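You operate a simulated robot arm through the tools that you are given. There is no shell and no other tool.

Carry out the task below with a simulated robot arm. There is one attempt and no reset: what you move stays moved.

TASK
Heat the kettle to the degree on the sachet in the white teacup, then fill that cup.
Fine: set the dial, switch on, wait till it clicks off; about 150 ml, kettle back on its base.
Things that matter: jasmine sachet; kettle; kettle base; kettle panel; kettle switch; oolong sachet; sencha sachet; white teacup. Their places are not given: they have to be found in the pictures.

It is judged by the outcome, as a careful person would: the job done as asked, and still so three seconds after it is handed in. It fails if anything else is knocked over, pushed out of place, dropped, spilled or broken.

THE ROBOT
A 7-joint arm with a two-finger parallel gripper, fixed in place. Base frame: the origin is at the foot of the arm, x ahead of it, y to its left, z up. Units: cm, degrees, N and s.
With the tool pointing down near the work surface it reaches from about 10 to 84 cm from the base axis. Its first joint turns from -115.0 to 115.0 degrees. Payload 3.91 kg.
The TCP is the grasp point between the finger pads, 3 cm short of the fingertips. In the tool frame z runs along the fingers and y along their closing line. Largest opening 11 cm; finger width 2, thickness 1; the body of the gripper, 4.8 by 11.2 cm, starts 5.5 cm behind the TCP.
Orientation is told as [roll, pitch, yaw] about the base's x, y, z axes, in that order, counted from this pose: with the fingers straight down and closing along the base's y, the tool's x points along the base's -x, its y along +y and its z along -z.

THE INTERFACE
- The arm moves only by the tool nudge_tool. Its arguments are lists of equal length, an entry for each row: "dp": the shift along the tool's x, y, z in cm, a list of three; "turn": the turn, a rotation vector about the tool's x, y, z in rad, a list of three; "jaw": the finger opening in cm, from 0 to 11. In form: {"dp": [[tx, ty, tz], ...], "turn": [[wx, wy, wz], ...], "jaw": [jaw, ...]}. A call has 1 to 20 rows; each row shifts and turns the commanded pose from where the row before left it, along the tool's axes as they then stand. Each row takes 0.2 s and may step no farther than 5 cm and 8.6 degrees from the row before; otherwise, or with a gripper value out of range, the whole call is refused. Where a pose cannot be reached the arm comes as near as it can. A force on the tool above 40 N (or 10 N above the force at the start of the call, whichever is more), or a blocked arm, ends the call early, and 0.2 s more pass. The fingers move at their own pace (about 15.3 cm/s each) and stop on an object; they squeeze with about 41 N. The grip force told is the motor's: it shows also when the fingers shut on nothing. Time passes only in rows, and 0.2 s behind the last, so rows that do not move let the fingers close. The reply holds the time, the measured pose of the TCP, the force on the tool along the base axes, the opening and the grip force, in the units named above and with some noise, with the torque about the TCP (base axes, N m) and any sound that the robot's microphone picked up.
- Cameras (640 x 400 px; columns grow to the right, rows downward): "scene" is fixed at [4.5, 51.38, 152.96]; the picture's right is [-0.67, -0.74, 0.00], its down [-0.27, 0.25, -0.93] and it looks along [0.69, -0.63, -0.37] (base axes); focal length 357 px, centre (320, 200). "wrist" rides on the gripper at [7.2, 1.7, -10.3] in the tool frame; the picture's right is [-0.23, 0.97, 0.00], its down [-0.76, -0.18, -0.62] and it looks along [-0.61, -0.14, 0.78] (tool axes); focal length 222 px, centre (320, 200).
- capture(camera): a new picture of that camera. It takes no simulated time.
- raise_lower(by): slides the trunk up (or, below 0, down) by that many cm; the arm rides with it, the base frame stays. It gives what a move gives, with no picture.
- measure_at(camera, pixels): there is no depth. For up to 12 entries [column, row, z] of the newest picture of that camera ("zoom" is the newest enlarged one), the place [x, y] in the base frame at which the ray of that pixel passes the height z, good to about 0.2 cm, but the place of the scene camera against the robot may be out by one fixed shift of up to 1.8 cm in any direction. It takes no simulated time.
- zoom(camera, box): a new picture of the part [left, top, right, bottom] of that camera's present view, enlarged. It takes no simulated time.
- job_done(): hands the job in; it is judged then, once.

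Leave the gripper open and the arm clear of the work at the hand-in unless told otherwise.

The tools are called as a command line: name --argument value ..., lists and objects as JSON in quotes. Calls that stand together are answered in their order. nudge_tool: Moves the arm, as the interface text tells. Its arguments: {"type":"object","properties":{"dp":{"type":"array","items":{"type":"array","items":{"type":"number"}}},"turn":{"type":"array","items":{"type":"array","items":{"type":"number"}}},"jaw":{"type":"array","items":{"type":"number"}}},"required":["dp","turn","jaw"]} The other tools are called the same way: raise_lower (by) slides the trunk up or down; capture (camera) takes a picture; measure_at (camera, pixels) gives the place at which the rays of pixels pass given heights; zoom (camera, box) takes an enlarged picture of a part of a camera's view; job_done () hands the job in.

At the start:

```text
t: 0.0
position: [48.0, 1.91, 126.47]
ee_rot: [0.0, 0.0, -0.1]
force: [0.7, -0.4, -0.4]
wrist_torque: [0.02, 0.0, 0.0]
width: 11.0
finger_force: 0.0
trunk travel left (down, up): [-82.5, 16.5]
```

scene: 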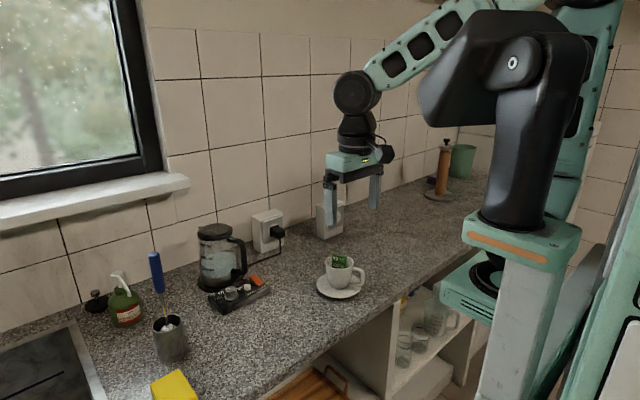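
wrist: 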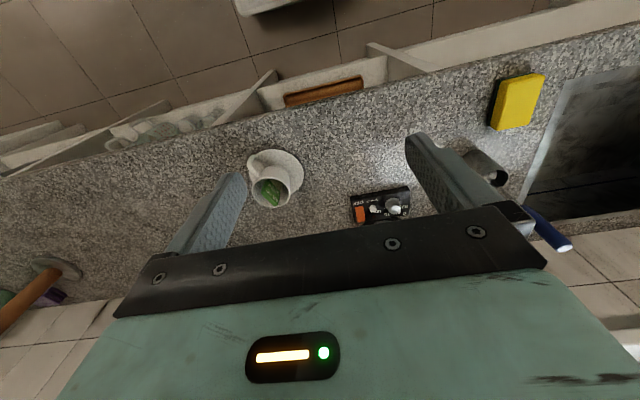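

I see the kettle on its base (scene around 220,255), a panel with knobs in front of it (around 240,292) and the white cup with a green sachet (340,270). I'll zoom in on these to read the details.

zoom --camera "scene" --box '[180, 210, 300, 320]'

zoom --camera "scene" --box '[300, 240, 380, 310]'

zoom --camera "wrist" --box '[340, 170, 430, 240]'

zoom --camera "wrist" --box '[230, 140, 320, 220]'

```text
3.64 times, centred on (240, 265) of scene
```

zoom: 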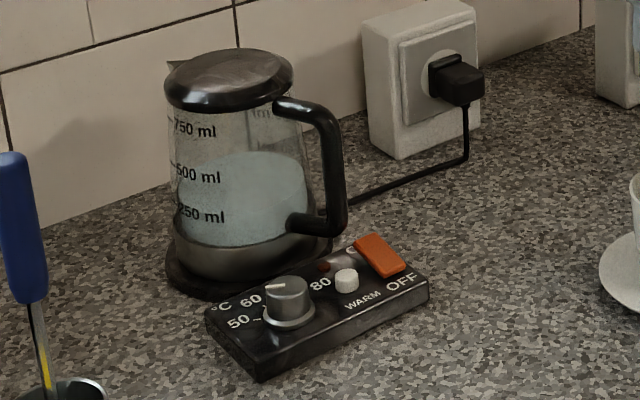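

```text
5.71 times, centred on (340, 275) of scene
```

zoom: 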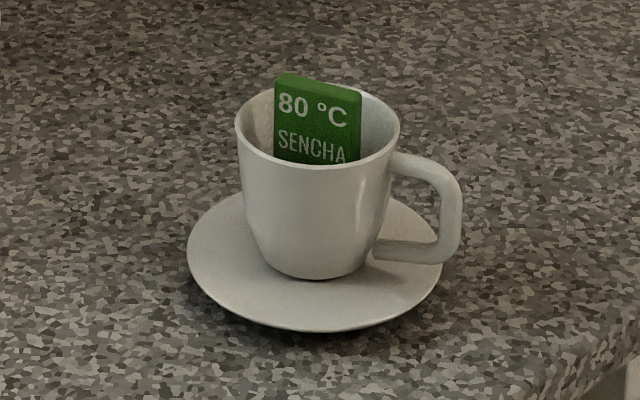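

```text
5.71 times, centred on (385, 205) of wrist
```

zoom: 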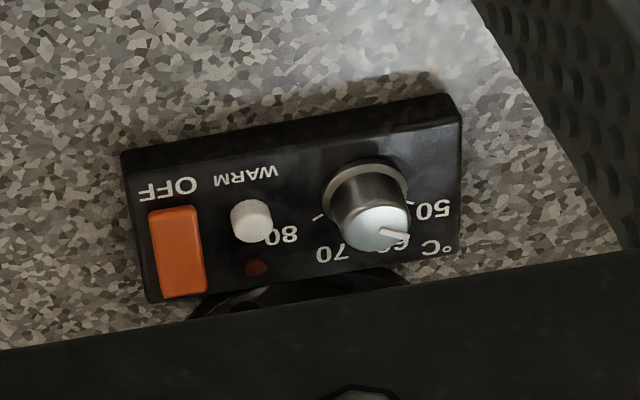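

```text
5.00 times, centred on (275, 180) of wrist
```

zoom: 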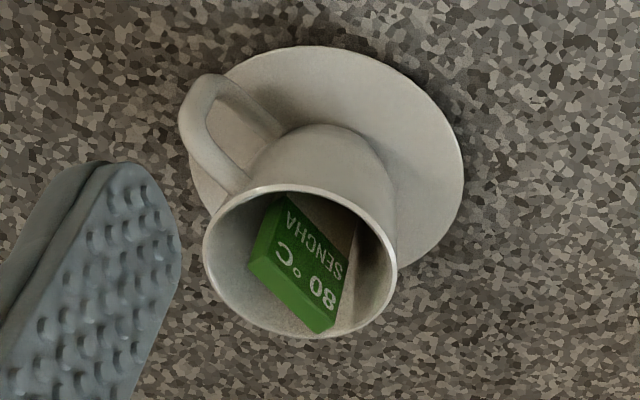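

The cup's sachet is SENCHA, 80 °C; the dial has 50/60/70/80 and points near 60. There is a white WARM button and an orange rocker switch with OFF at one end. I'll now measure positions by both cameras at guessed counter heights to triangulate.

measure_at --camera "wrist" --pixels '[[394, 208, 90], [394, 208, 95], [394, 208, 85], [363, 214, 90], [363, 214, 85], [270, 192, 95], [270, 192, 90], [287, 165, 90], [287, 165, 85], [352, 222, 90], [410, 187, 90], [488, 165, 90]]'

measure_at --camera "scene" --pixels '[[231, 292, 90], [231, 292, 95], [231, 292, 85], [251, 281, 90], [251, 281, 85], [336, 268, 95], [336, 268, 90], [340, 288, 90], [340, 288, 85], [260, 290, 90], [219, 293, 90], [172, 325, 90]]'

```text
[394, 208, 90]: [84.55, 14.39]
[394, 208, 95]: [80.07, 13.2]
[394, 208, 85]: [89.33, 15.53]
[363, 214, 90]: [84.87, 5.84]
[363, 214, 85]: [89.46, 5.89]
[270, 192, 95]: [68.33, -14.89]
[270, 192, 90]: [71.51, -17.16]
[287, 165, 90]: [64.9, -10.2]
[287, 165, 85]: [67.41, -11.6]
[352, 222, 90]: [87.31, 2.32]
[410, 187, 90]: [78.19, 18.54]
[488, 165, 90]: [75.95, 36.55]
```

```text
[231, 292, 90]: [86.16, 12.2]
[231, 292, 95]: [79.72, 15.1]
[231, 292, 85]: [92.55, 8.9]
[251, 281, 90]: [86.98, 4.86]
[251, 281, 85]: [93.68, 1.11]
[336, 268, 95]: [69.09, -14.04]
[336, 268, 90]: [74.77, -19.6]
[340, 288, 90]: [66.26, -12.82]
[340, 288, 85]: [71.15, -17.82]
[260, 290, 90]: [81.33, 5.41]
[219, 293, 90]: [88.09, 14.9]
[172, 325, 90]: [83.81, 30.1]
```

By matching both cameras, the knob is near (81, 13.5) at z≈93.5 and the cup is near (68, -14.5). Next I move the open gripper to a viewing spot over the counter, well above everything, about (64, 8, 114).

nudge_tool --dp '[[-3.2, 1.2, 2.5], [-3.2, 1.2, 2.5], [-3.2, 1.2, 2.5], [-3.2, 1.2, 2.5], [-3.2, 1.2, 2.5], [0, 0, 0]]' --turn '[[0, 0, 0], [0, 0, 0], [0, 0, 0], [0, 0, 0], [0, 0, 0], [0, 0, 0]]' --jaw '[11, 11, 11, 11, 11, 11]'

capture --camera "wrist"

capture --camera "scene"

```text
t: 1.4
position: [64.22, 7.85, 113.71]
ee_rot: [0.0, 0.0, 0.0]
force: [0.1, 0.2, -0.5]
wrist_torque: [0.0, -0.01, -0.03]
width: 10.99
finger_force: 0.0
trunk travel left (down, up): [-82.5, 16.5]
```

```text
taken
```

wrist: 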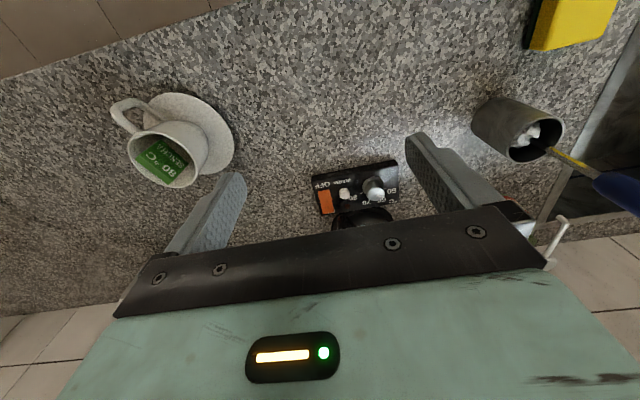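

```text
taken
```

scene: 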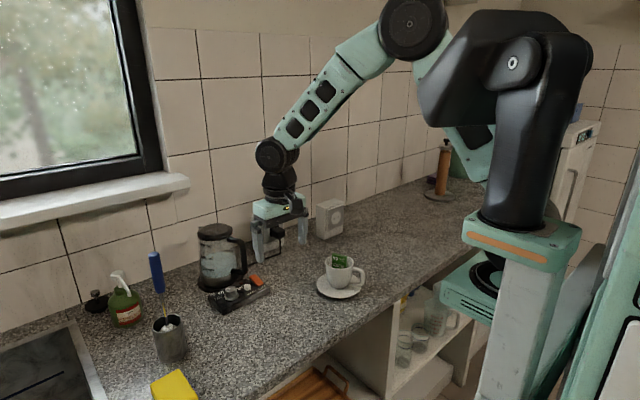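

The panel is now in wrist view at about (355,187). I'll zoom to read the dial and pin down features.

zoom --camera "wrist" --box '[300, 145, 420, 220]'

measure_at --camera "wrist" --pixels '[[375, 188, 93.5], [375, 188, 92], [375, 188, 90], [327, 202, 91], [327, 202, 90], [327, 202, 92], [160, 150, 95], [160, 150, 90], [192, 133, 88], [192, 133, 90], [345, 193, 92], [345, 193, 90]]'

```text
5.33 times, centred on (360, 182) of wrist
```

zoom: 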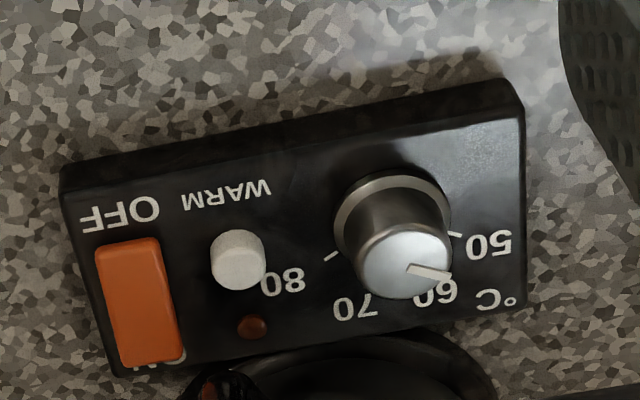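

```text
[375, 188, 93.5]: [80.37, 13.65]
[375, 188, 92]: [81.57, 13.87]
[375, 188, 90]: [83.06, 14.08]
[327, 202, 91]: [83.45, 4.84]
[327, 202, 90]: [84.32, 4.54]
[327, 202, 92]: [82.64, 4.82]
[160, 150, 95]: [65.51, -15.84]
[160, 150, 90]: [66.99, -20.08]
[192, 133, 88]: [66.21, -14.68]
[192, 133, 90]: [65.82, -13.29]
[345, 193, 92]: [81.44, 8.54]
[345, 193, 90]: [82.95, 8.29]
```

Panel layout: OFF label at the robot-side end of the orange rocker, dial pointer near 60, 80 mark toward the rocker side. For better height triangulation I'll move lower to about (70, 8, 103), still clear of everything.

nudge_tool --dp '[[-2, 0, 3.6], [-2, 0, 3.6], [-2, 0, 3.6], [0, 0, 0]]' --turn '[[0, 0, 0], [0, 0, 0], [0, 0, 0], [0, 0, 0]]' --jaw '[11, 11, 11, 11]'

capture --camera "wrist"

zoom --camera "wrist" --box '[270, 120, 430, 220]'

```text
t: 2.4
position: [70.05, 7.97, 103.19]
ee_rot: [0.1, 0.0, -0.1]
force: [0.6, -0.2, 0.3]
wrist_torque: [0.02, 0.0, -0.01]
width: 11.01
finger_force: 0.1
trunk travel left (down, up): [-82.5, 16.5]
```

```text
taken
```

wrist: 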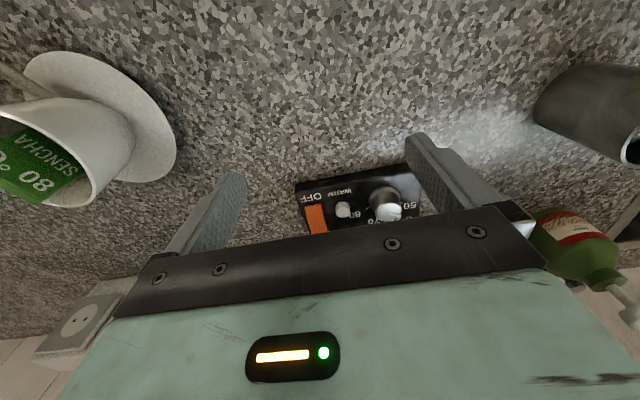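

```text
4.00 times, centred on (350, 170) of wrist
```

zoom: 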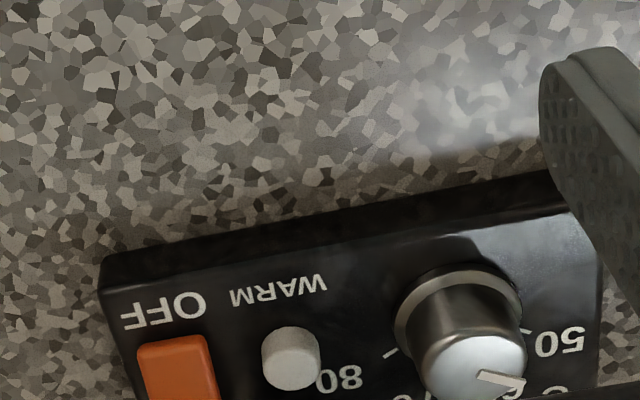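

I'd like to see the kettle itself and get better height estimates. I'll back off to about (55, 6, 115) and pitch the tool forward ~40° so the wrist camera looks more horizontally at the kettle.

nudge_tool --dp '[[3.5, 0, -3], [3.5, 0, -3], [3.5, 0, -3], [3.5, 0, -3], [0, 0, 0], [0, 0, 0], [0, 0, 0], [0, 0, 0], [0, 0, 0], [0, 0, 0]]' --turn '[[0, 0, 0], [0, 0, 0], [0, 0, 0], [0, 0, 0], [0, -0.14, 0], [0, -0.14, 0], [0, -0.14, 0], [0, -0.14, 0], [0, -0.14, 0], [0, 0, 0]]' --jaw '[11, 11, 11, 11, 11, 11, 11, 11, 11, 11]'

capture --camera "wrist"

capture --camera "scene"

```text
t: 4.6
position: [56.25, 7.41, 115.67]
ee_rot: [2.9, -39.5, -3.1]
force: [6.4, -4.0, 5.0]
wrist_torque: [0.32, 0.6, 0.19]
width: 10.99
finger_force: 0.0
trunk travel left (down, up): [-82.5, 16.5]
```

```text
taken
```

wrist: 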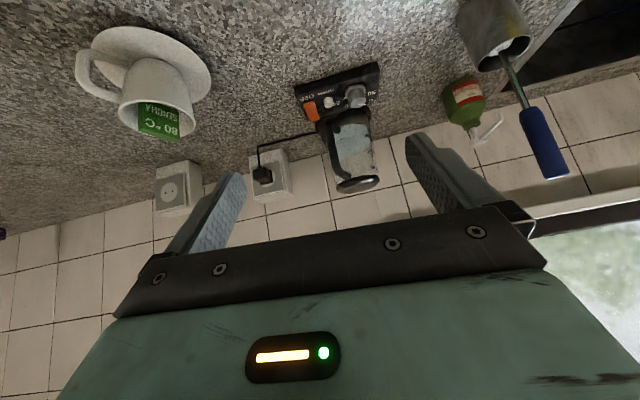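

```text
taken
```

scene: 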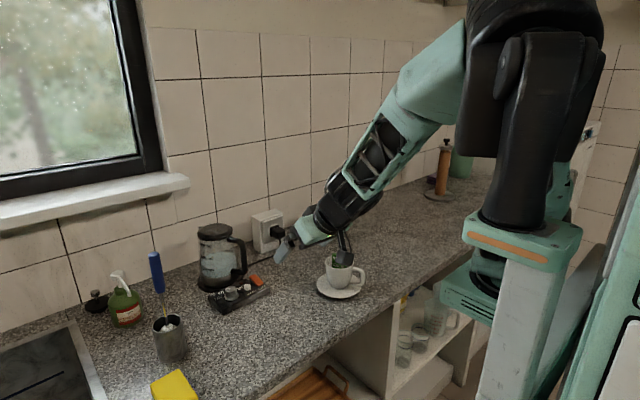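

The reply shows a small force and slight roll/yaw, perhaps a joint limit. Let me zoom on the kettle in the wrist view and check the state again with a still row.

zoom --camera "wrist" --box '[270, 50, 430, 210]'

zoom --camera "scene" --box '[240, 180, 400, 300]'

nudge_tool --dp '[[0, 0, 0], [0, 0, 0]]' --turn '[[0, 0, 0], [0, 0, 0]]' --jaw '[11, 11]'

```text
2.50 times, centred on (350, 130) of wrist
```

zoom: 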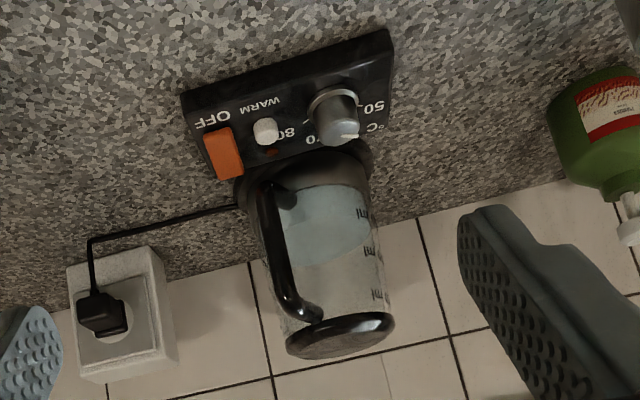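

```text
3.33 times, centred on (320, 240) of scene
```

zoom: 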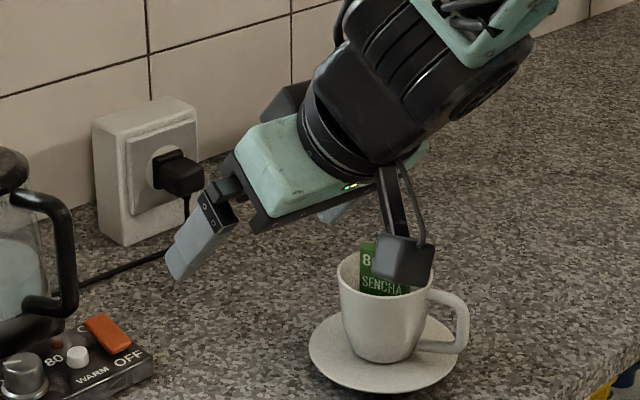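

```text
t: 5.2
position: [56.16, 7.75, 115.52]
ee_rot: [2.9, -39.3, -2.5]
force: [-11.1, 4.7, -9.1]
wrist_torque: [-0.33, -1.11, -0.23]
width: 10.98
finger_force: 0.1
trunk travel left (down, up): [-82.5, 16.5]
```

I notice the force oscillates although nothing touches the gripper – likely the arm is folded near a limit here. I'll move outward a bit (base +6 in x, +2 up) and see whether it settles.

nudge_tool --dp '[[-2.0, 0, 0.8], [-2.0, 0, 0.8], [-2.0, 0, 0.8], [0, 0, 0], [0, 0, 0]]' --turn '[[0, 0, 0], [0, 0, 0], [0, 0, 0], [0, 0, 0], [0, 0, 0]]' --jaw '[11, 11, 11, 11, 11]'

nudge_tool --dp '[[0, 0, 0], [0, 0, 0]]' --turn '[[0, 0, 0], [0, 0, 0]]' --jaw '[11, 11]'

```text
t: 6.4
position: [62.24, 7.83, 117.23]
ee_rot: [-0.1, -40.1, 0.0]
force: [0.3, 0.0, -1.1]
wrist_torque: [0.01, -0.02, -0.03]
width: 10.99
finger_force: 0.1
trunk travel left (down, up): [-82.5, 16.5]
```

```text
t: 7.0
position: [62.26, 7.83, 117.32]
ee_rot: [0.0, -40.0, 0.0]
force: [-0.1, 0.5, 0.2]
wrist_torque: [0.0, 0.0, -0.03]
width: 11.0
finger_force: 0.1
trunk travel left (down, up): [-82.5, 16.5]
```

It settled (force near zero, orientation exact). Now a wrist picture and zooms of the kettle and panel from here.

capture --camera "wrist"

zoom --camera "wrist" --box '[290, 60, 410, 135]'

zoom --camera "wrist" --box '[270, 100, 430, 200]'

```text
taken
```

wrist: 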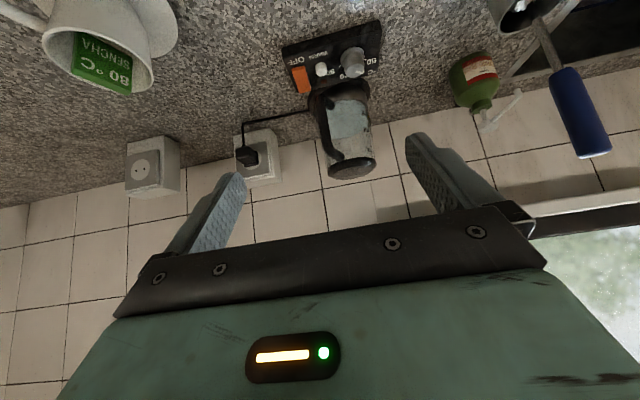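

```text
5.33 times, centred on (350, 98) of wrist
```

zoom: 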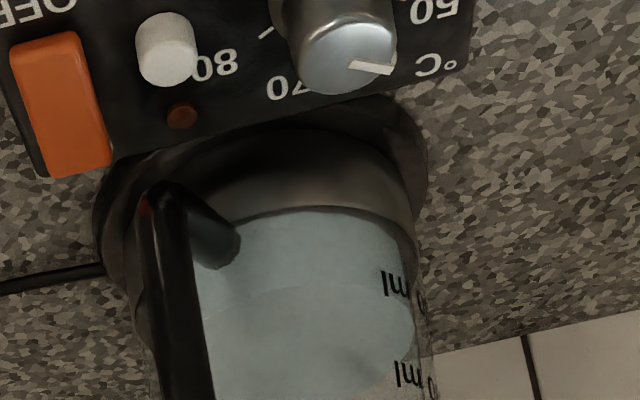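

```text
4.00 times, centred on (350, 150) of wrist
```

zoom: 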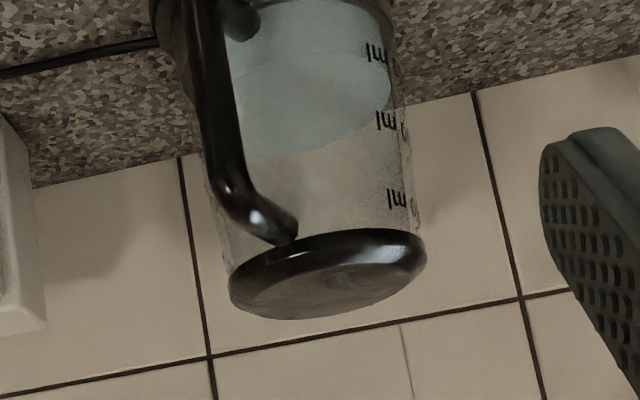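

I'll measure key points from this view at several heights, then shift sideways for a second view to triangulate.

measure_at --camera "wrist" --pixels '[[354.7, 72.1, 90], [354.7, 72.1, 95], [351.7, 170, 110], [351.7, 170, 106], [322.5, 125, 100], [322.5, 125, 105], [336, 154, 110], [336, 154, 106], [302, 77, 92], [302, 77, 94], [321, 69, 92], [321, 69, 94]]'

nudge_tool --dp '[[0, -4, 0], [0, -4, 0], [0, -4, 0], [0, -4, 0], [0, 0, 0], [0, 0, 0]]' --turn '[[0, 0, 0], [0, 0, 0], [0, 0, 0], [0, 0, 0], [0, 0, 0], [0, 0, 0]]' --jaw '[11, 11, 11, 11, 11, 11]'

capture --camera "wrist"

zoom --camera "wrist" --box '[380, 40, 540, 140]'

```text
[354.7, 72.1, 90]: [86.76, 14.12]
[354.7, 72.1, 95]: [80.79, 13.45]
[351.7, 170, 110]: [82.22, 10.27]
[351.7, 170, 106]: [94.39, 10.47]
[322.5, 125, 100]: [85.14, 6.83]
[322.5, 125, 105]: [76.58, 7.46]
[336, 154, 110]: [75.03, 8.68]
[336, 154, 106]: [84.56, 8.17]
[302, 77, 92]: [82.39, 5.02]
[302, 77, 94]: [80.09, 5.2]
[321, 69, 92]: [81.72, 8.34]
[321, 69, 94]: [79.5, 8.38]
```

```text
t: 8.4
position: [62.19, -8.35, 117.38]
ee_rot: [0.0, -40.1, -0.1]
force: [0.6, -0.3, -0.1]
wrist_torque: [-0.01, 0.0, 0.02]
width: 11.0
finger_force: 0.0
trunk travel left (down, up): [-82.5, 16.5]
```

```text
taken
```

wrist: 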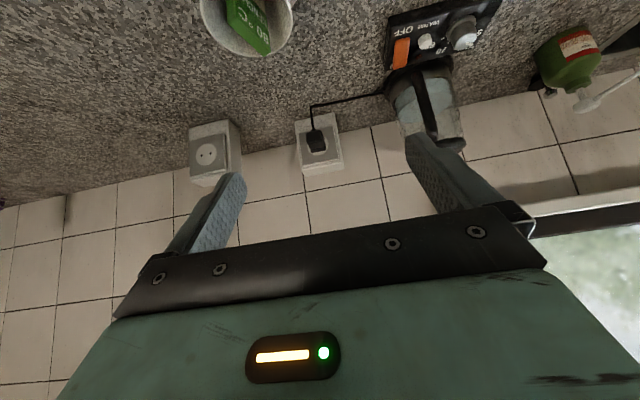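

```text
4.00 times, centred on (460, 90) of wrist
```

zoom: 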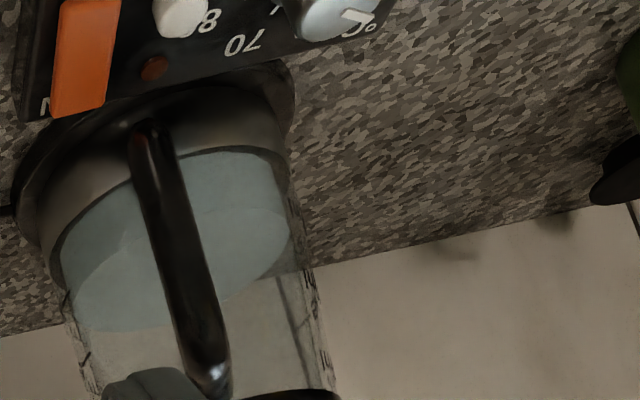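

From this viewpoint the kettle's handle is seen straight on, so the handle points roughly toward the wrist camera. I'll zoom further for the panel parts and measure.

zoom --camera "wrist" --box '[380, 0, 500, 75]'

measure_at --camera "wrist" --pixels '[[497.5, 122.5, 92], [497.5, 122.5, 96]]'

```text
5.33 times, centred on (440, 38) of wrist
```

zoom: 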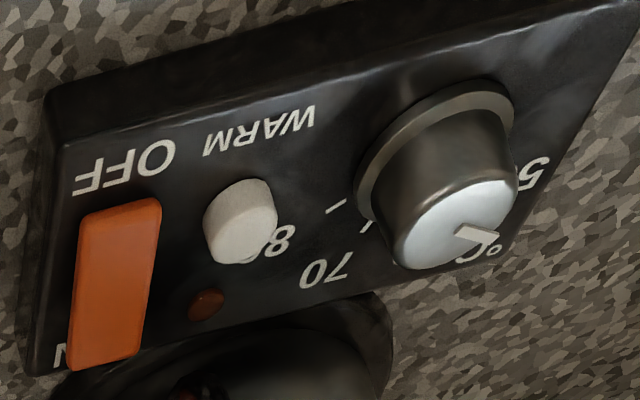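

```text
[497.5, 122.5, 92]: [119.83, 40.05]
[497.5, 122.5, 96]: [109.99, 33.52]
```

Measure the same features (knob top ≈(465.3,42.7), rocker centre ≈(401.2,53.9), panel corner) in this view for triangulation.

measure_at --camera "wrist" --pixels '[[465.3, 42.7, 90], [465.3, 42.7, 95], [401.2, 53.9, 92], [401.2, 53.9, 94], [391.6, 28.2, 90], [391.6, 28.2, 94], [426, 95, 100], [426, 95, 96], [435, 134, 105], [435, 134, 110], [418, 70, 95], [418, 70, 93]]'

```text
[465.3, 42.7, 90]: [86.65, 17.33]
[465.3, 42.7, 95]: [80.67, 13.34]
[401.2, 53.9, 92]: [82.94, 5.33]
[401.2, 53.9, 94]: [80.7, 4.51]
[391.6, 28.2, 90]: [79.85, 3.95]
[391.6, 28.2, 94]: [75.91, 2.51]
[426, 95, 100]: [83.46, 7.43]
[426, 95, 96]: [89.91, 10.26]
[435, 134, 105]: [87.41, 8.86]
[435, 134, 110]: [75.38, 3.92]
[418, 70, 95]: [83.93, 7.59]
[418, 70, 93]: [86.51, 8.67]
```

Triangulated: knob top ≈(81.0, 13.5, 94.8), rocker near end ≈(79.8, 5.0, 92.6), rocker raised far (ON) end ≈(84.0, 4.9, 94.0), handle lower bend ≈(84, 7.6, 95), kettle axis ≈(90, 10.3). To turn the knob without hitting the handle I'll use a tool tilted 30° back, starting with yaw +15°. First: slide to y≈12, set the tilt and yaw, and narrow the jaw to 5.5, all at z≈117.

nudge_tool --dp '[[0, 4.1, 0], [0, 4.1, 0], [0, 4.1, 0], [0, 4.1, 0], [0, 4.1, 0], [0, 0, 0], [0, 0, 0], [0, 0, 0], [0, 0, 0], [0, 0, 0]]' --turn '[[0, 0, 0], [0, 0, 0], [0, 0, 0], [0, 0, 0], [0, 0, 0], [0, 0.08727, 0], [0, 0.08727, 0], [-0.06545, 0, -0.11336], [-0.06545, 0, -0.11336], [0, 0, 0]]' --jaw '[5.5, 5.5, 5.5, 5.5, 5.5, 5.5, 5.5, 5.5, 5.5, 5.5]'

```text
t: 10.6
position: [62.23, 12.24, 117.22]
ee_rot: [-0.1, -30.2, 15.0]
force: [0.6, -0.4, -0.6]
wrist_torque: [0.03, 0.01, 0.01]
width: 5.49
finger_force: 0.0
trunk travel left (down, up): [-82.5, 16.5]
```

The pose is exact. Next I move to the pre-grasp point 8 cm back from the knob along the tool axis, about (76.1, 12.2, 102.7), and look.

nudge_tool --dp '[[-0.85, -0.72, 3.89], [-0.85, -0.72, 3.89], [-0.85, -0.72, 3.89], [-0.85, -0.72, 3.89], [-0.85, -0.72, 3.89], [0, 0, 0]]' --turn '[[0, 0, 0], [0, 0, 0], [0, 0, 0], [0, 0, 0], [0, 0, 0], [0, 0, 0]]' --jaw '[5.5, 5.5, 5.5, 5.5, 5.5, 5.5]'

capture --camera "wrist"

capture --camera "scene"

zoom --camera "scene" --box '[180, 200, 300, 320]'

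zoom --camera "wrist" --box '[240, 70, 400, 170]'

```text
t: 12.0
position: [76.32, 12.44, 102.63]
ee_rot: [0.0, -30.1, 15.0]
force: [0.4, -0.3, 0.0]
wrist_torque: [0.0, -0.01, 0.01]
width: 5.49
finger_force: 0.1
trunk travel left (down, up): [-82.5, 16.5]
```

```text
taken
```

wrist: 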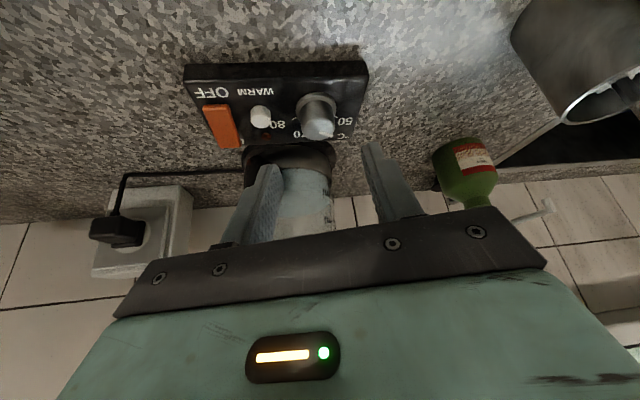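

```text
taken
```

scene: 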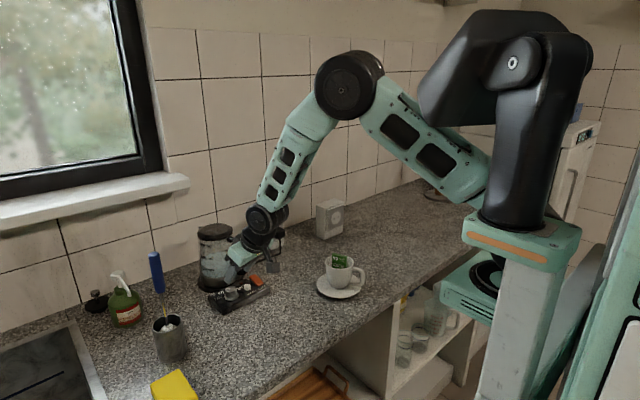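

```text
3.33 times, centred on (240, 260) of scene
```

zoom: 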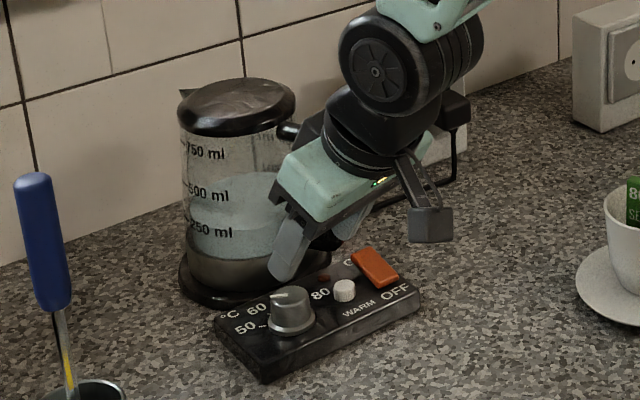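

```text
4.00 times, centred on (320, 120) of wrist
```

zoom: 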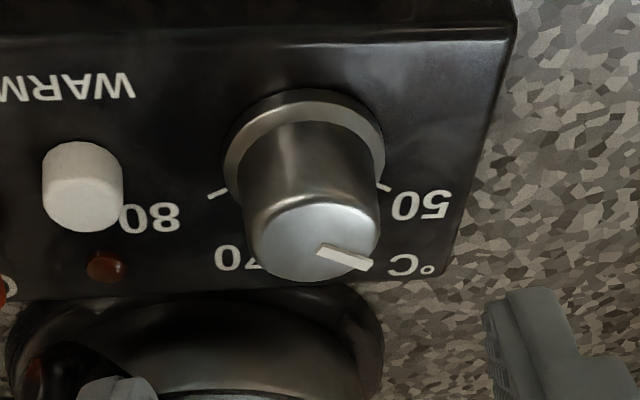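

The knob top in the wrist view is at about (319.5,130.5), matching my prediction to within 2 px. I narrow the jaw to 4.6 and advance most of the way, then check.

nudge_tool --dp '[[0.06, -0.04, 2.0], [0.06, -0.04, 2.0], [0.05, -0.03, 1.5], [0, 0, 0]]' --turn '[[0, 0, 0], [0, 0, 0], [0, 0, 0], [0, 0, 0]]' --jaw '[4.6, 4.6, 4.6, 4.6]'

capture --camera "wrist"

zoom --camera "wrist" --box '[220, 90, 420, 215]'

zoom --camera "scene" --box '[180, 220, 300, 320]'

```text
t: 13.0
position: [78.96, 12.95, 97.59]
ee_rot: [0.0, -30.2, 15.0]
force: [-0.2, -0.4, 0.1]
wrist_torque: [0.03, 0.0, 0.0]
width: 4.59
finger_force: 0.0
trunk travel left (down, up): [-82.5, 16.5]
```

```text
taken
```

wrist: 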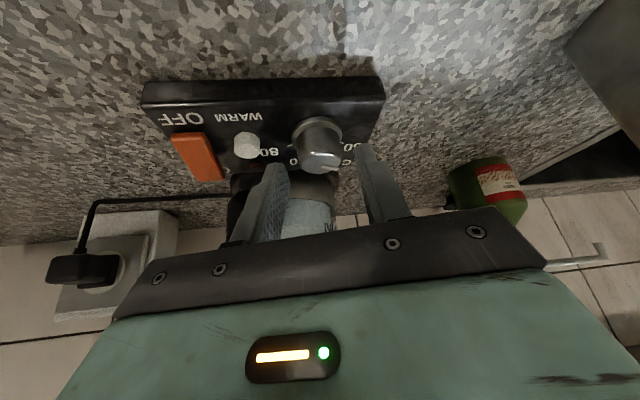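

```text
3.20 times, centred on (320, 152) of wrist
```

zoom: 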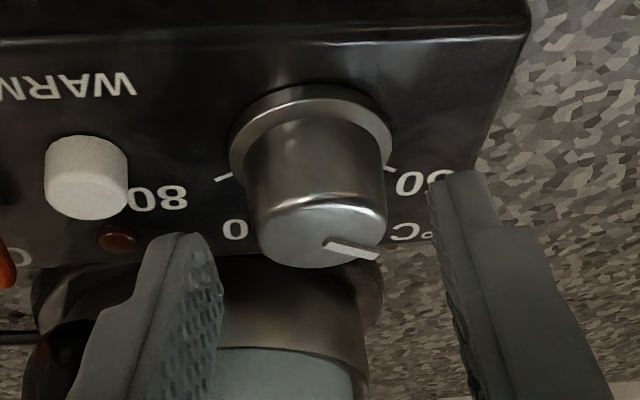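

```text
4.00 times, centred on (240, 270) of scene
```

zoom: 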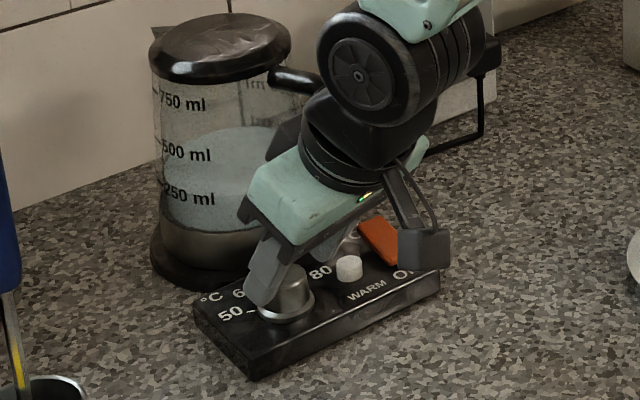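

The knob is centered between the fingers (zoom x≈318 vs finger mid ≈321). I advance the last 2 cm, then close on the knob.

nudge_tool --dp '[[0.02, 0.03, 1.0], [0, 0.03, 1.0], [0, 0, 0]]' --turn '[[0, 0, 0], [0, 0, 0], [0, 0, 0]]' --jaw '[4.6, 4.6, 4.6]'

zoom --camera "wrist" --box '[220, 90, 420, 215]'

zoom --camera "scene" --box '[190, 250, 300, 320]'

```text
t: 13.8
position: [79.73, 13.32, 95.81]
ee_rot: [0.0, -30.1, 15.0]
force: [0.2, 0.5, 0.1]
wrist_torque: [-0.02, 0.01, 0.02]
width: 4.6
finger_force: 0.1
trunk travel left (down, up): [-82.5, 16.5]
```

```text
3.20 times, centred on (320, 152) of wrist
```

zoom: 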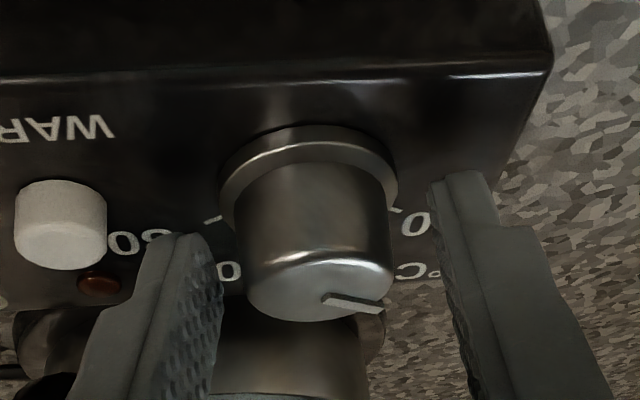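

```text
5.71 times, centred on (245, 285) of scene
```

zoom: 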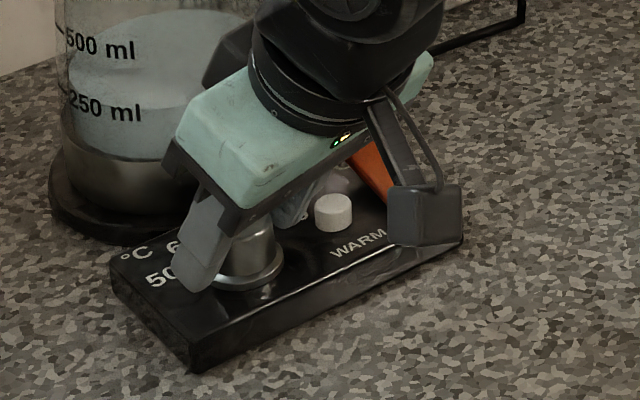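

Fingers straddle the knob with no contact. Before closing, I measure the pointer and tick directions in the base frame from a fresh wrist zoom.

zoom --camera "wrist" --box '[260, 120, 380, 195]'

```text
5.33 times, centred on (320, 158) of wrist
```

zoom: 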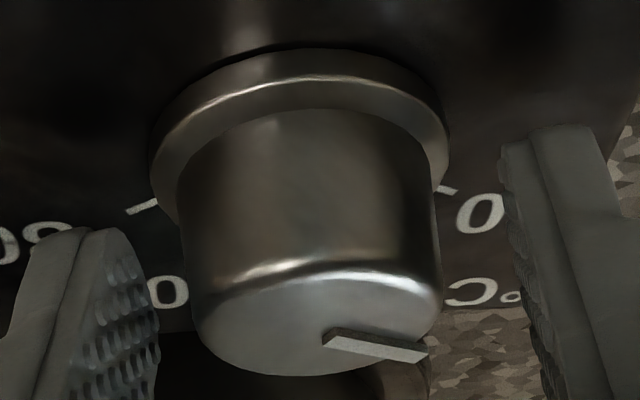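

measure_at --camera "zoom" --pixels '[[330, 343, 94.8], [425, 353, 94.8], [317, 325, 94.8], [158, 203, 92], [128, 212, 92], [438, 187, 92], [457, 193, 92], [192, 325, 94.8], [440, 315, 94.8]]'

```text
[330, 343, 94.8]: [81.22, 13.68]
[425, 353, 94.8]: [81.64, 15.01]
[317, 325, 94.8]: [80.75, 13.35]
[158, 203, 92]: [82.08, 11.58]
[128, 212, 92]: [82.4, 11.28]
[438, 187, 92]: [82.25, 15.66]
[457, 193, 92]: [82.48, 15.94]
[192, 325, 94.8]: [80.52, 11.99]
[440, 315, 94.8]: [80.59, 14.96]
```

Pointer direction is ≈20° (from +y toward +x), the 50 tick ≈35°, the 80 tick ≈140°, so I need about 118° clockwise (seen from above), in two strokes. I close on the knob now.

nudge_tool --dp '[[0, 0, 0], [0, 0, 0], [0, 0, 0]]' --turn '[[0, 0, 0], [0, 0, 0], [0, 0, 0]]' --jaw '[2.5, 2.5, 2.5]'

zoom --camera "wrist" --box '[260, 120, 380, 195]'

```text
t: 14.6
position: [79.69, 13.18, 95.83]
ee_rot: [-0.2, -30.1, 15.0]
force: [1.6, -4.4, 0.6]
wrist_torque: [0.04, 0.02, -0.04]
width: 3.5
finger_force: 45.0
trunk travel left (down, up): [-82.5, 16.5]
```

```text
5.33 times, centred on (320, 158) of wrist
```

zoom: 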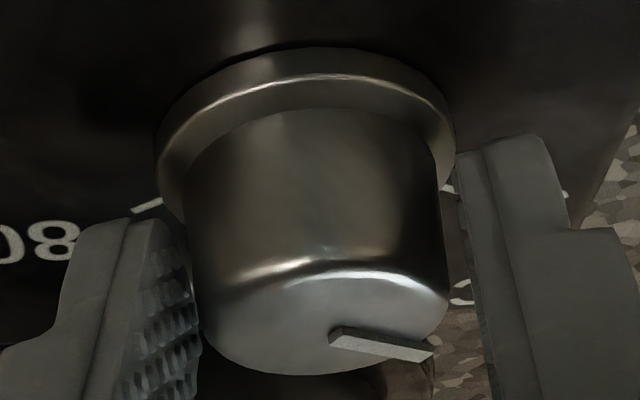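

The width stopped at 3.5 – the tips seem to be on the knob's wider collar rather than its body. I'll reopen, rise 0.7 cm vertically with a 0.13 cm lateral correction, and close again on the knob body.

nudge_tool --dp '[[0, 0, 0], [0, 0, 0], [-0.35, -0.13, -0.606], [0, 0, 0], [0, 0, 0], [0, 0, 0], [0, 0, 0]]' --turn '[[0, 0, 0], [0, 0, 0], [0, 0, 0], [0, 0, 0], [0, 0, 0], [0, 0, 0], [0, 0, 0]]' --jaw '[4.6, 4.6, 4.6, 4.6, 2, 2, 2]'

zoom --camera "wrist" --box '[260, 120, 380, 195]'

```text
t: 16.2
position: [79.75, 13.23, 96.59]
ee_rot: [0.1, -30.1, 15.1]
force: [-3.1, 6.6, 0.3]
wrist_torque: [0.44, 0.0, 0.08]
width: 3.2
finger_force: 44.3
trunk travel left (down, up): [-82.5, 16.5]
```

```text
5.33 times, centred on (320, 158) of wrist
```

zoom: 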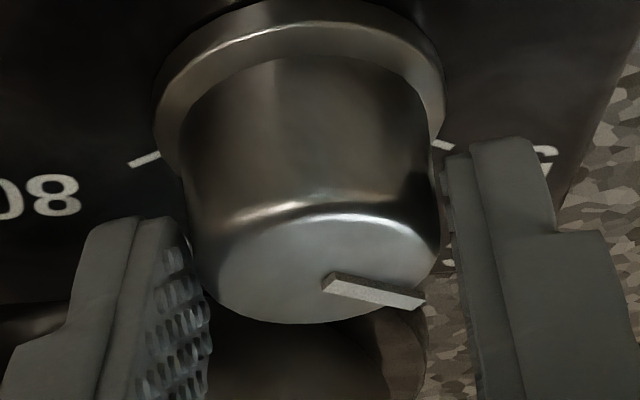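

Now width is 3.2, on the knob body. I rotate clockwise a little (2 rows of 8°) about the knob's vertical axis as a test.

nudge_tool --dp '[[0, 0.06, 0], [-0.0127, 0.209, 0.0073], [-0.0127, 0.209, 0.0073], [0, 0, 0]]' --turn '[[0, 0, 0], [0.0702, 0, 0.1211], [0.0702, 0, 0.1211], [0, 0, 0]]' --jaw '[2, 2, 2, 2]'

zoom --camera "wrist" --box '[260, 120, 380, 195]'

```text
t: 17.2
position: [79.67, 13.42, 96.67]
ee_rot: [0.0, -30.2, -1.2]
force: [-0.6, 2.4, 3.1]
wrist_torque: [0.29, -0.2, 0.04]
width: 3.2
finger_force: 44.7
trunk travel left (down, up): [-82.5, 16.5]
```

```text
5.33 times, centred on (320, 158) of wrist
```

zoom: 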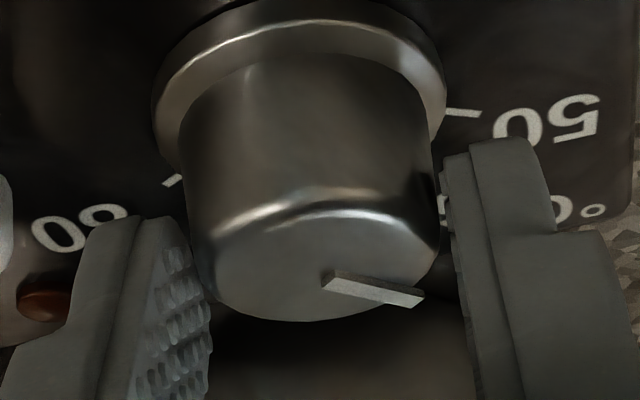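

The knob turns with the gripper (pointer fixed in view, labels moved). I continue 6 more rows to yaw ≈ -49°.

nudge_tool --dp '[[-0.0127, 0.209, 0.0073], [-0.0127, 0.209, 0.0073], [-0.0127, 0.209, 0.0073], [-0.0127, 0.209, 0.0073], [-0.0127, 0.209, 0.0073], [-0.0127, 0.209, 0.0073], [0, 0, 0]]' --turn '[[0.0702, 0, 0.1211], [0.0702, 0, 0.1211], [0.0702, 0, 0.1211], [0.0702, 0, 0.1211], [0.0702, 0, 0.1211], [0.0702, 0, 0.1211], [0, 0, 0]]' --jaw '[2, 2, 2, 2, 2, 2, 2]'

zoom --camera "wrist" --box '[260, 120, 380, 195]'

capture --camera "wrist"

zoom --camera "scene" --box '[180, 210, 300, 320]'

```text
t: 18.8
position: [80.07, 14.32, 96.64]
ee_rot: [-0.1, -30.3, -49.4]
force: [-11.1, -18.5, 20.3]
wrist_torque: [-0.52, 0.76, -0.24]
width: 3.2
finger_force: 44.9
trunk travel left (down, up): [-82.5, 16.5]
```

```text
5.33 times, centred on (320, 158) of wrist
```

zoom: 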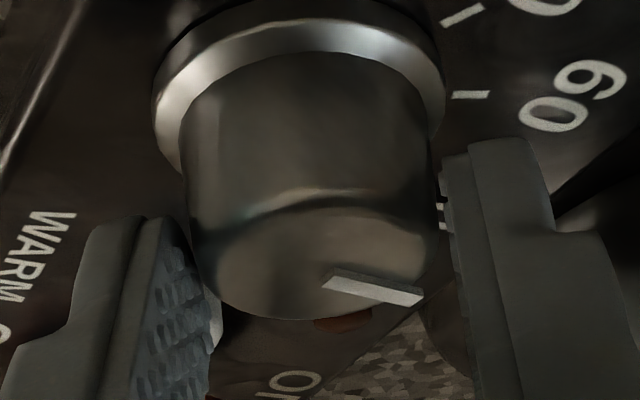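

```text
taken
```

wrist: 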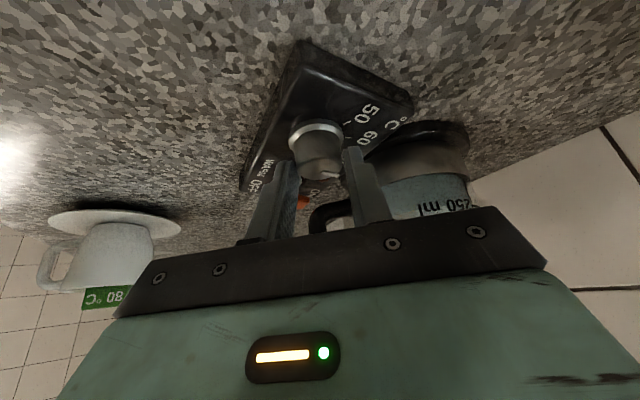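

```text
3.64 times, centred on (240, 265) of scene
```

zoom: 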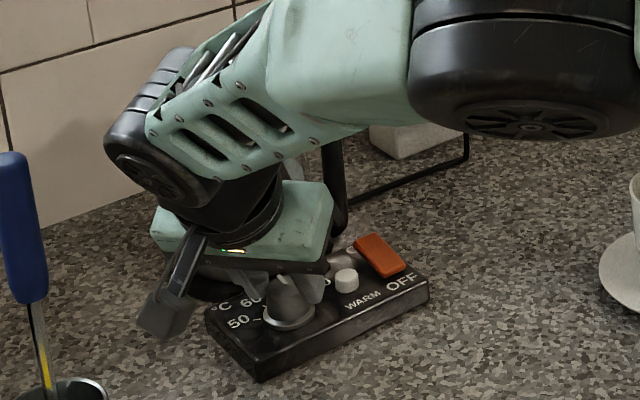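

Forces rose to ~20 N and the forearm has swung around near the kettle. I'll look at the whole scene before doing anything else.

capture --camera "scene"

nudge_tool --dp '[[0, 0, 0]]' --turn '[[0, 0, 0]]' --jaw '[2]'

```text
taken
```

scene: 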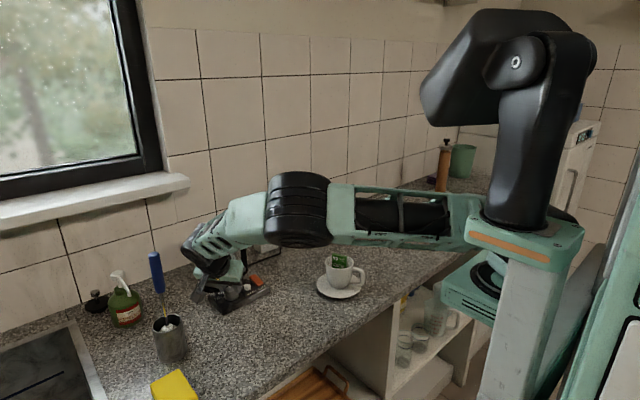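

```text
t: 19.2
position: [80.05, 14.45, 96.71]
ee_rot: [-0.1, -30.2, -49.3]
force: [-13.0, -24.5, 21.8]
wrist_torque: [-1.15, 0.33, -0.29]
width: 3.17
finger_force: 45.1
trunk travel left (down, up): [-82.5, 16.5]
```

The commanded rotation axis was ~0.35 cm off the knob's axis, which built up a side force; the panel hasn't moved in the picture. I relieve it by shifting -0.33 cm along tool y.

nudge_tool --dp '[[0, -0.17, 0], [0, -0.16, 0], [0, 0, 0]]' --turn '[[0, 0, 0], [0, 0, 0], [0, 0, 0]]' --jaw '[2, 2, 2]'

```text
t: 20.0
position: [79.93, 14.29, 96.73]
ee_rot: [0.2, -30.2, -49.3]
force: [5.8, -19.7, 14.6]
wrist_torque: [-0.34, -0.34, -0.07]
width: 3.17
finger_force: 44.8
trunk travel left (down, up): [-82.5, 16.5]
```

Better. I release by opening to 4.6 and check the force and the dial.

nudge_tool --dp '[[0, -0.08, 0], [0, 0, 0], [0, 0, 0]]' --turn '[[0, 0, 0], [0, 0, 0], [0, 0, 0]]' --jaw '[4.6, 4.6, 4.6]'

zoom --camera "wrist" --box '[240, 100, 400, 200]'

```text
t: 20.8
position: [79.84, 14.39, 96.63]
ee_rot: [0.0, -30.1, -49.2]
force: [0.4, -1.1, 0.4]
wrist_torque: [-0.02, 0.01, 0.01]
width: 4.63
finger_force: 0.0
trunk travel left (down, up): [-82.5, 16.5]
```

```text
4.00 times, centred on (320, 150) of wrist
```

zoom: 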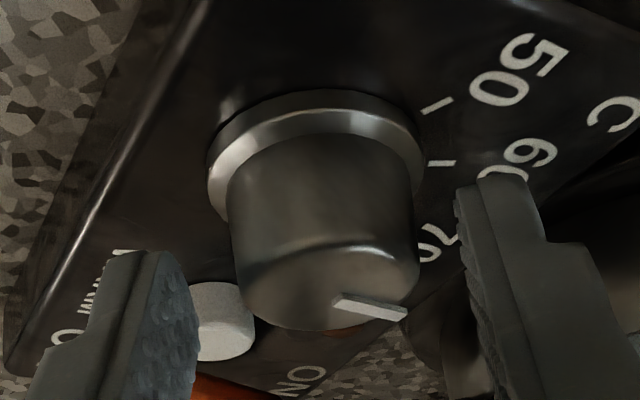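

Released with no force. I measure the ticks and pointer directions again from this zoom (50 tick ≈(424,112)-(452,98), 60 tick ≈(428,164)-(455,163)).

measure_at --camera "zoom" --pixels '[[424, 112, 92], [452, 98, 92], [428, 164, 92], [455, 163, 92], [336, 298, 95], [404, 312, 95], [324, 285, 94.8], [228, 220, 93.5], [424, 215, 93.5], [200, 320, 93.5], [255, 330, 93.5]]'

```text
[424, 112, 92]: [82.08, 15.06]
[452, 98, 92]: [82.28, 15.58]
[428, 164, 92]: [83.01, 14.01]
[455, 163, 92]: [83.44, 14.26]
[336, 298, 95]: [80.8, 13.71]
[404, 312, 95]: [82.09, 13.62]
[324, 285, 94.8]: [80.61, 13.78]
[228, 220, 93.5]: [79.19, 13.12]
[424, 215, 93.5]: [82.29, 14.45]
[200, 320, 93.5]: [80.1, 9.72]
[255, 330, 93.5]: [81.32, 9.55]
```

Step is about 40° per 10 °C; the pointer now sits around 65 °C. With the fingers open around the knob, I rotate the gripper back counter-clockwise by 56° for a second stroke.

nudge_tool --dp '[[0, 0.15, 0], [-0.0109, -0.18, 0.0063], [-0.0109, -0.18, 0.0063], [-0.0109, -0.18, 0.0063], [-0.0109, -0.18, 0.0063], [-0.0109, -0.18, 0.0063], [-0.0109, -0.18, 0.0063], [-0.0109, -0.18, 0.0063], [0, 0, 0]]' --turn '[[0, 0, 0], [-0.0702, 0, -0.1211], [-0.0702, 0, -0.1211], [-0.0702, 0, -0.1211], [-0.0702, 0, -0.1211], [-0.0702, 0, -0.1211], [-0.0702, 0, -0.1211], [-0.0702, 0, -0.1211], [0, 0, 0]]' --jaw '[4.6, 4.6, 4.6, 4.6, 4.6, 4.6, 4.6, 4.6, 4.6]'

capture --camera "scene"

zoom --camera "wrist" --box '[240, 100, 400, 200]'

```text
t: 22.8
position: [79.56, 13.3, 96.49]
ee_rot: [0.0, -30.1, 7.1]
force: [-0.3, -0.1, -0.2]
wrist_torque: [0.02, -0.04, 0.01]
width: 4.62
finger_force: 0.0
trunk travel left (down, up): [-82.5, 16.5]
```

```text
taken
```

scene: 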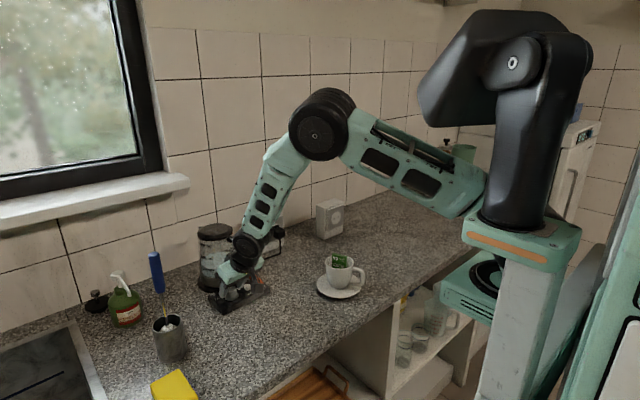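

```text
4.00 times, centred on (320, 150) of wrist
```

zoom: 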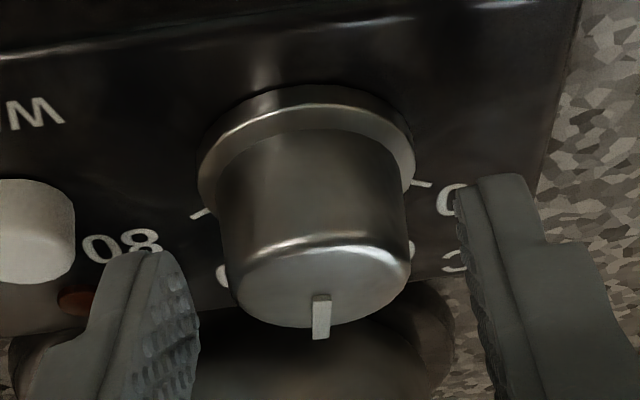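

The pointer now points along the tool heading (≈84°). I measure the 80 and 50 ticks here once more to pin the target angle.

measure_at --camera "zoom" --pixels '[[212, 208, 92], [190, 218, 92], [412, 181, 92], [433, 187, 92], [322, 298, 95.1], [320, 338, 95.1], [212, 208, 91.5], [190, 218, 91.5], [412, 181, 91.5], [433, 187, 91.5], [198, 180, 92.5], [415, 165, 92.5]]'

```text
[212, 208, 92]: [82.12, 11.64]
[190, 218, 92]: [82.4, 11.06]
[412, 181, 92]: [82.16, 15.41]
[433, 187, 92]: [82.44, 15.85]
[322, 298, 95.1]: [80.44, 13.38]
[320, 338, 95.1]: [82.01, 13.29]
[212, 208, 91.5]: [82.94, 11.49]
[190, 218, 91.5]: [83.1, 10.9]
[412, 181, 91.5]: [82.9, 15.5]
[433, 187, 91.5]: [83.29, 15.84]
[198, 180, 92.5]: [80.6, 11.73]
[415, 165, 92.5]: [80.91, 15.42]
```

The 50 and 80 ticks are symmetric about +x (≈31° and ≈149°), and the pointer is at ≈94°, so 56° more clockwise sets 80. I close on the knob and rotate 7 rows of 8°.

nudge_tool --dp '[[0, 0.05, 0], [0, 0, 0], [0, 0, 0], [-0.0109, 0.1795, 0.0063], [-0.0109, 0.1795, 0.0063], [-0.0109, 0.1795, 0.0063], [-0.0109, 0.1795, 0.0063], [0, 0, 0]]' --turn '[[0, 0, 0], [0, 0, 0], [0, 0, 0], [0.07, 0, 0.1208], [0.07, 0, 0.1208], [0.07, 0, 0.1208], [0.07, 0, 0.1208], [0, 0, 0]]' --jaw '[2, 2, 2, 2, 2, 2, 2, 2]'

zoom --camera "wrist" --box '[240, 100, 400, 200]'

```text
t: 24.6
position: [79.64, 13.9, 96.61]
ee_rot: [0.0, -30.3, -25.2]
force: [2.5, -7.1, 14.9]
wrist_torque: [-0.62, -0.51, -0.07]
width: 3.19
finger_force: 45.2
trunk travel left (down, up): [-82.5, 16.5]
```

```text
4.00 times, centred on (320, 150) of wrist
```

zoom: 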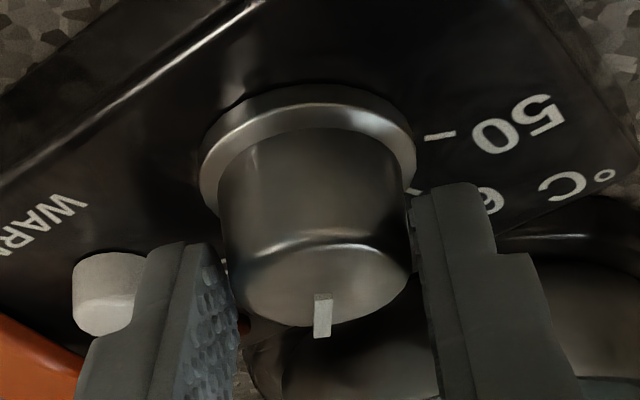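

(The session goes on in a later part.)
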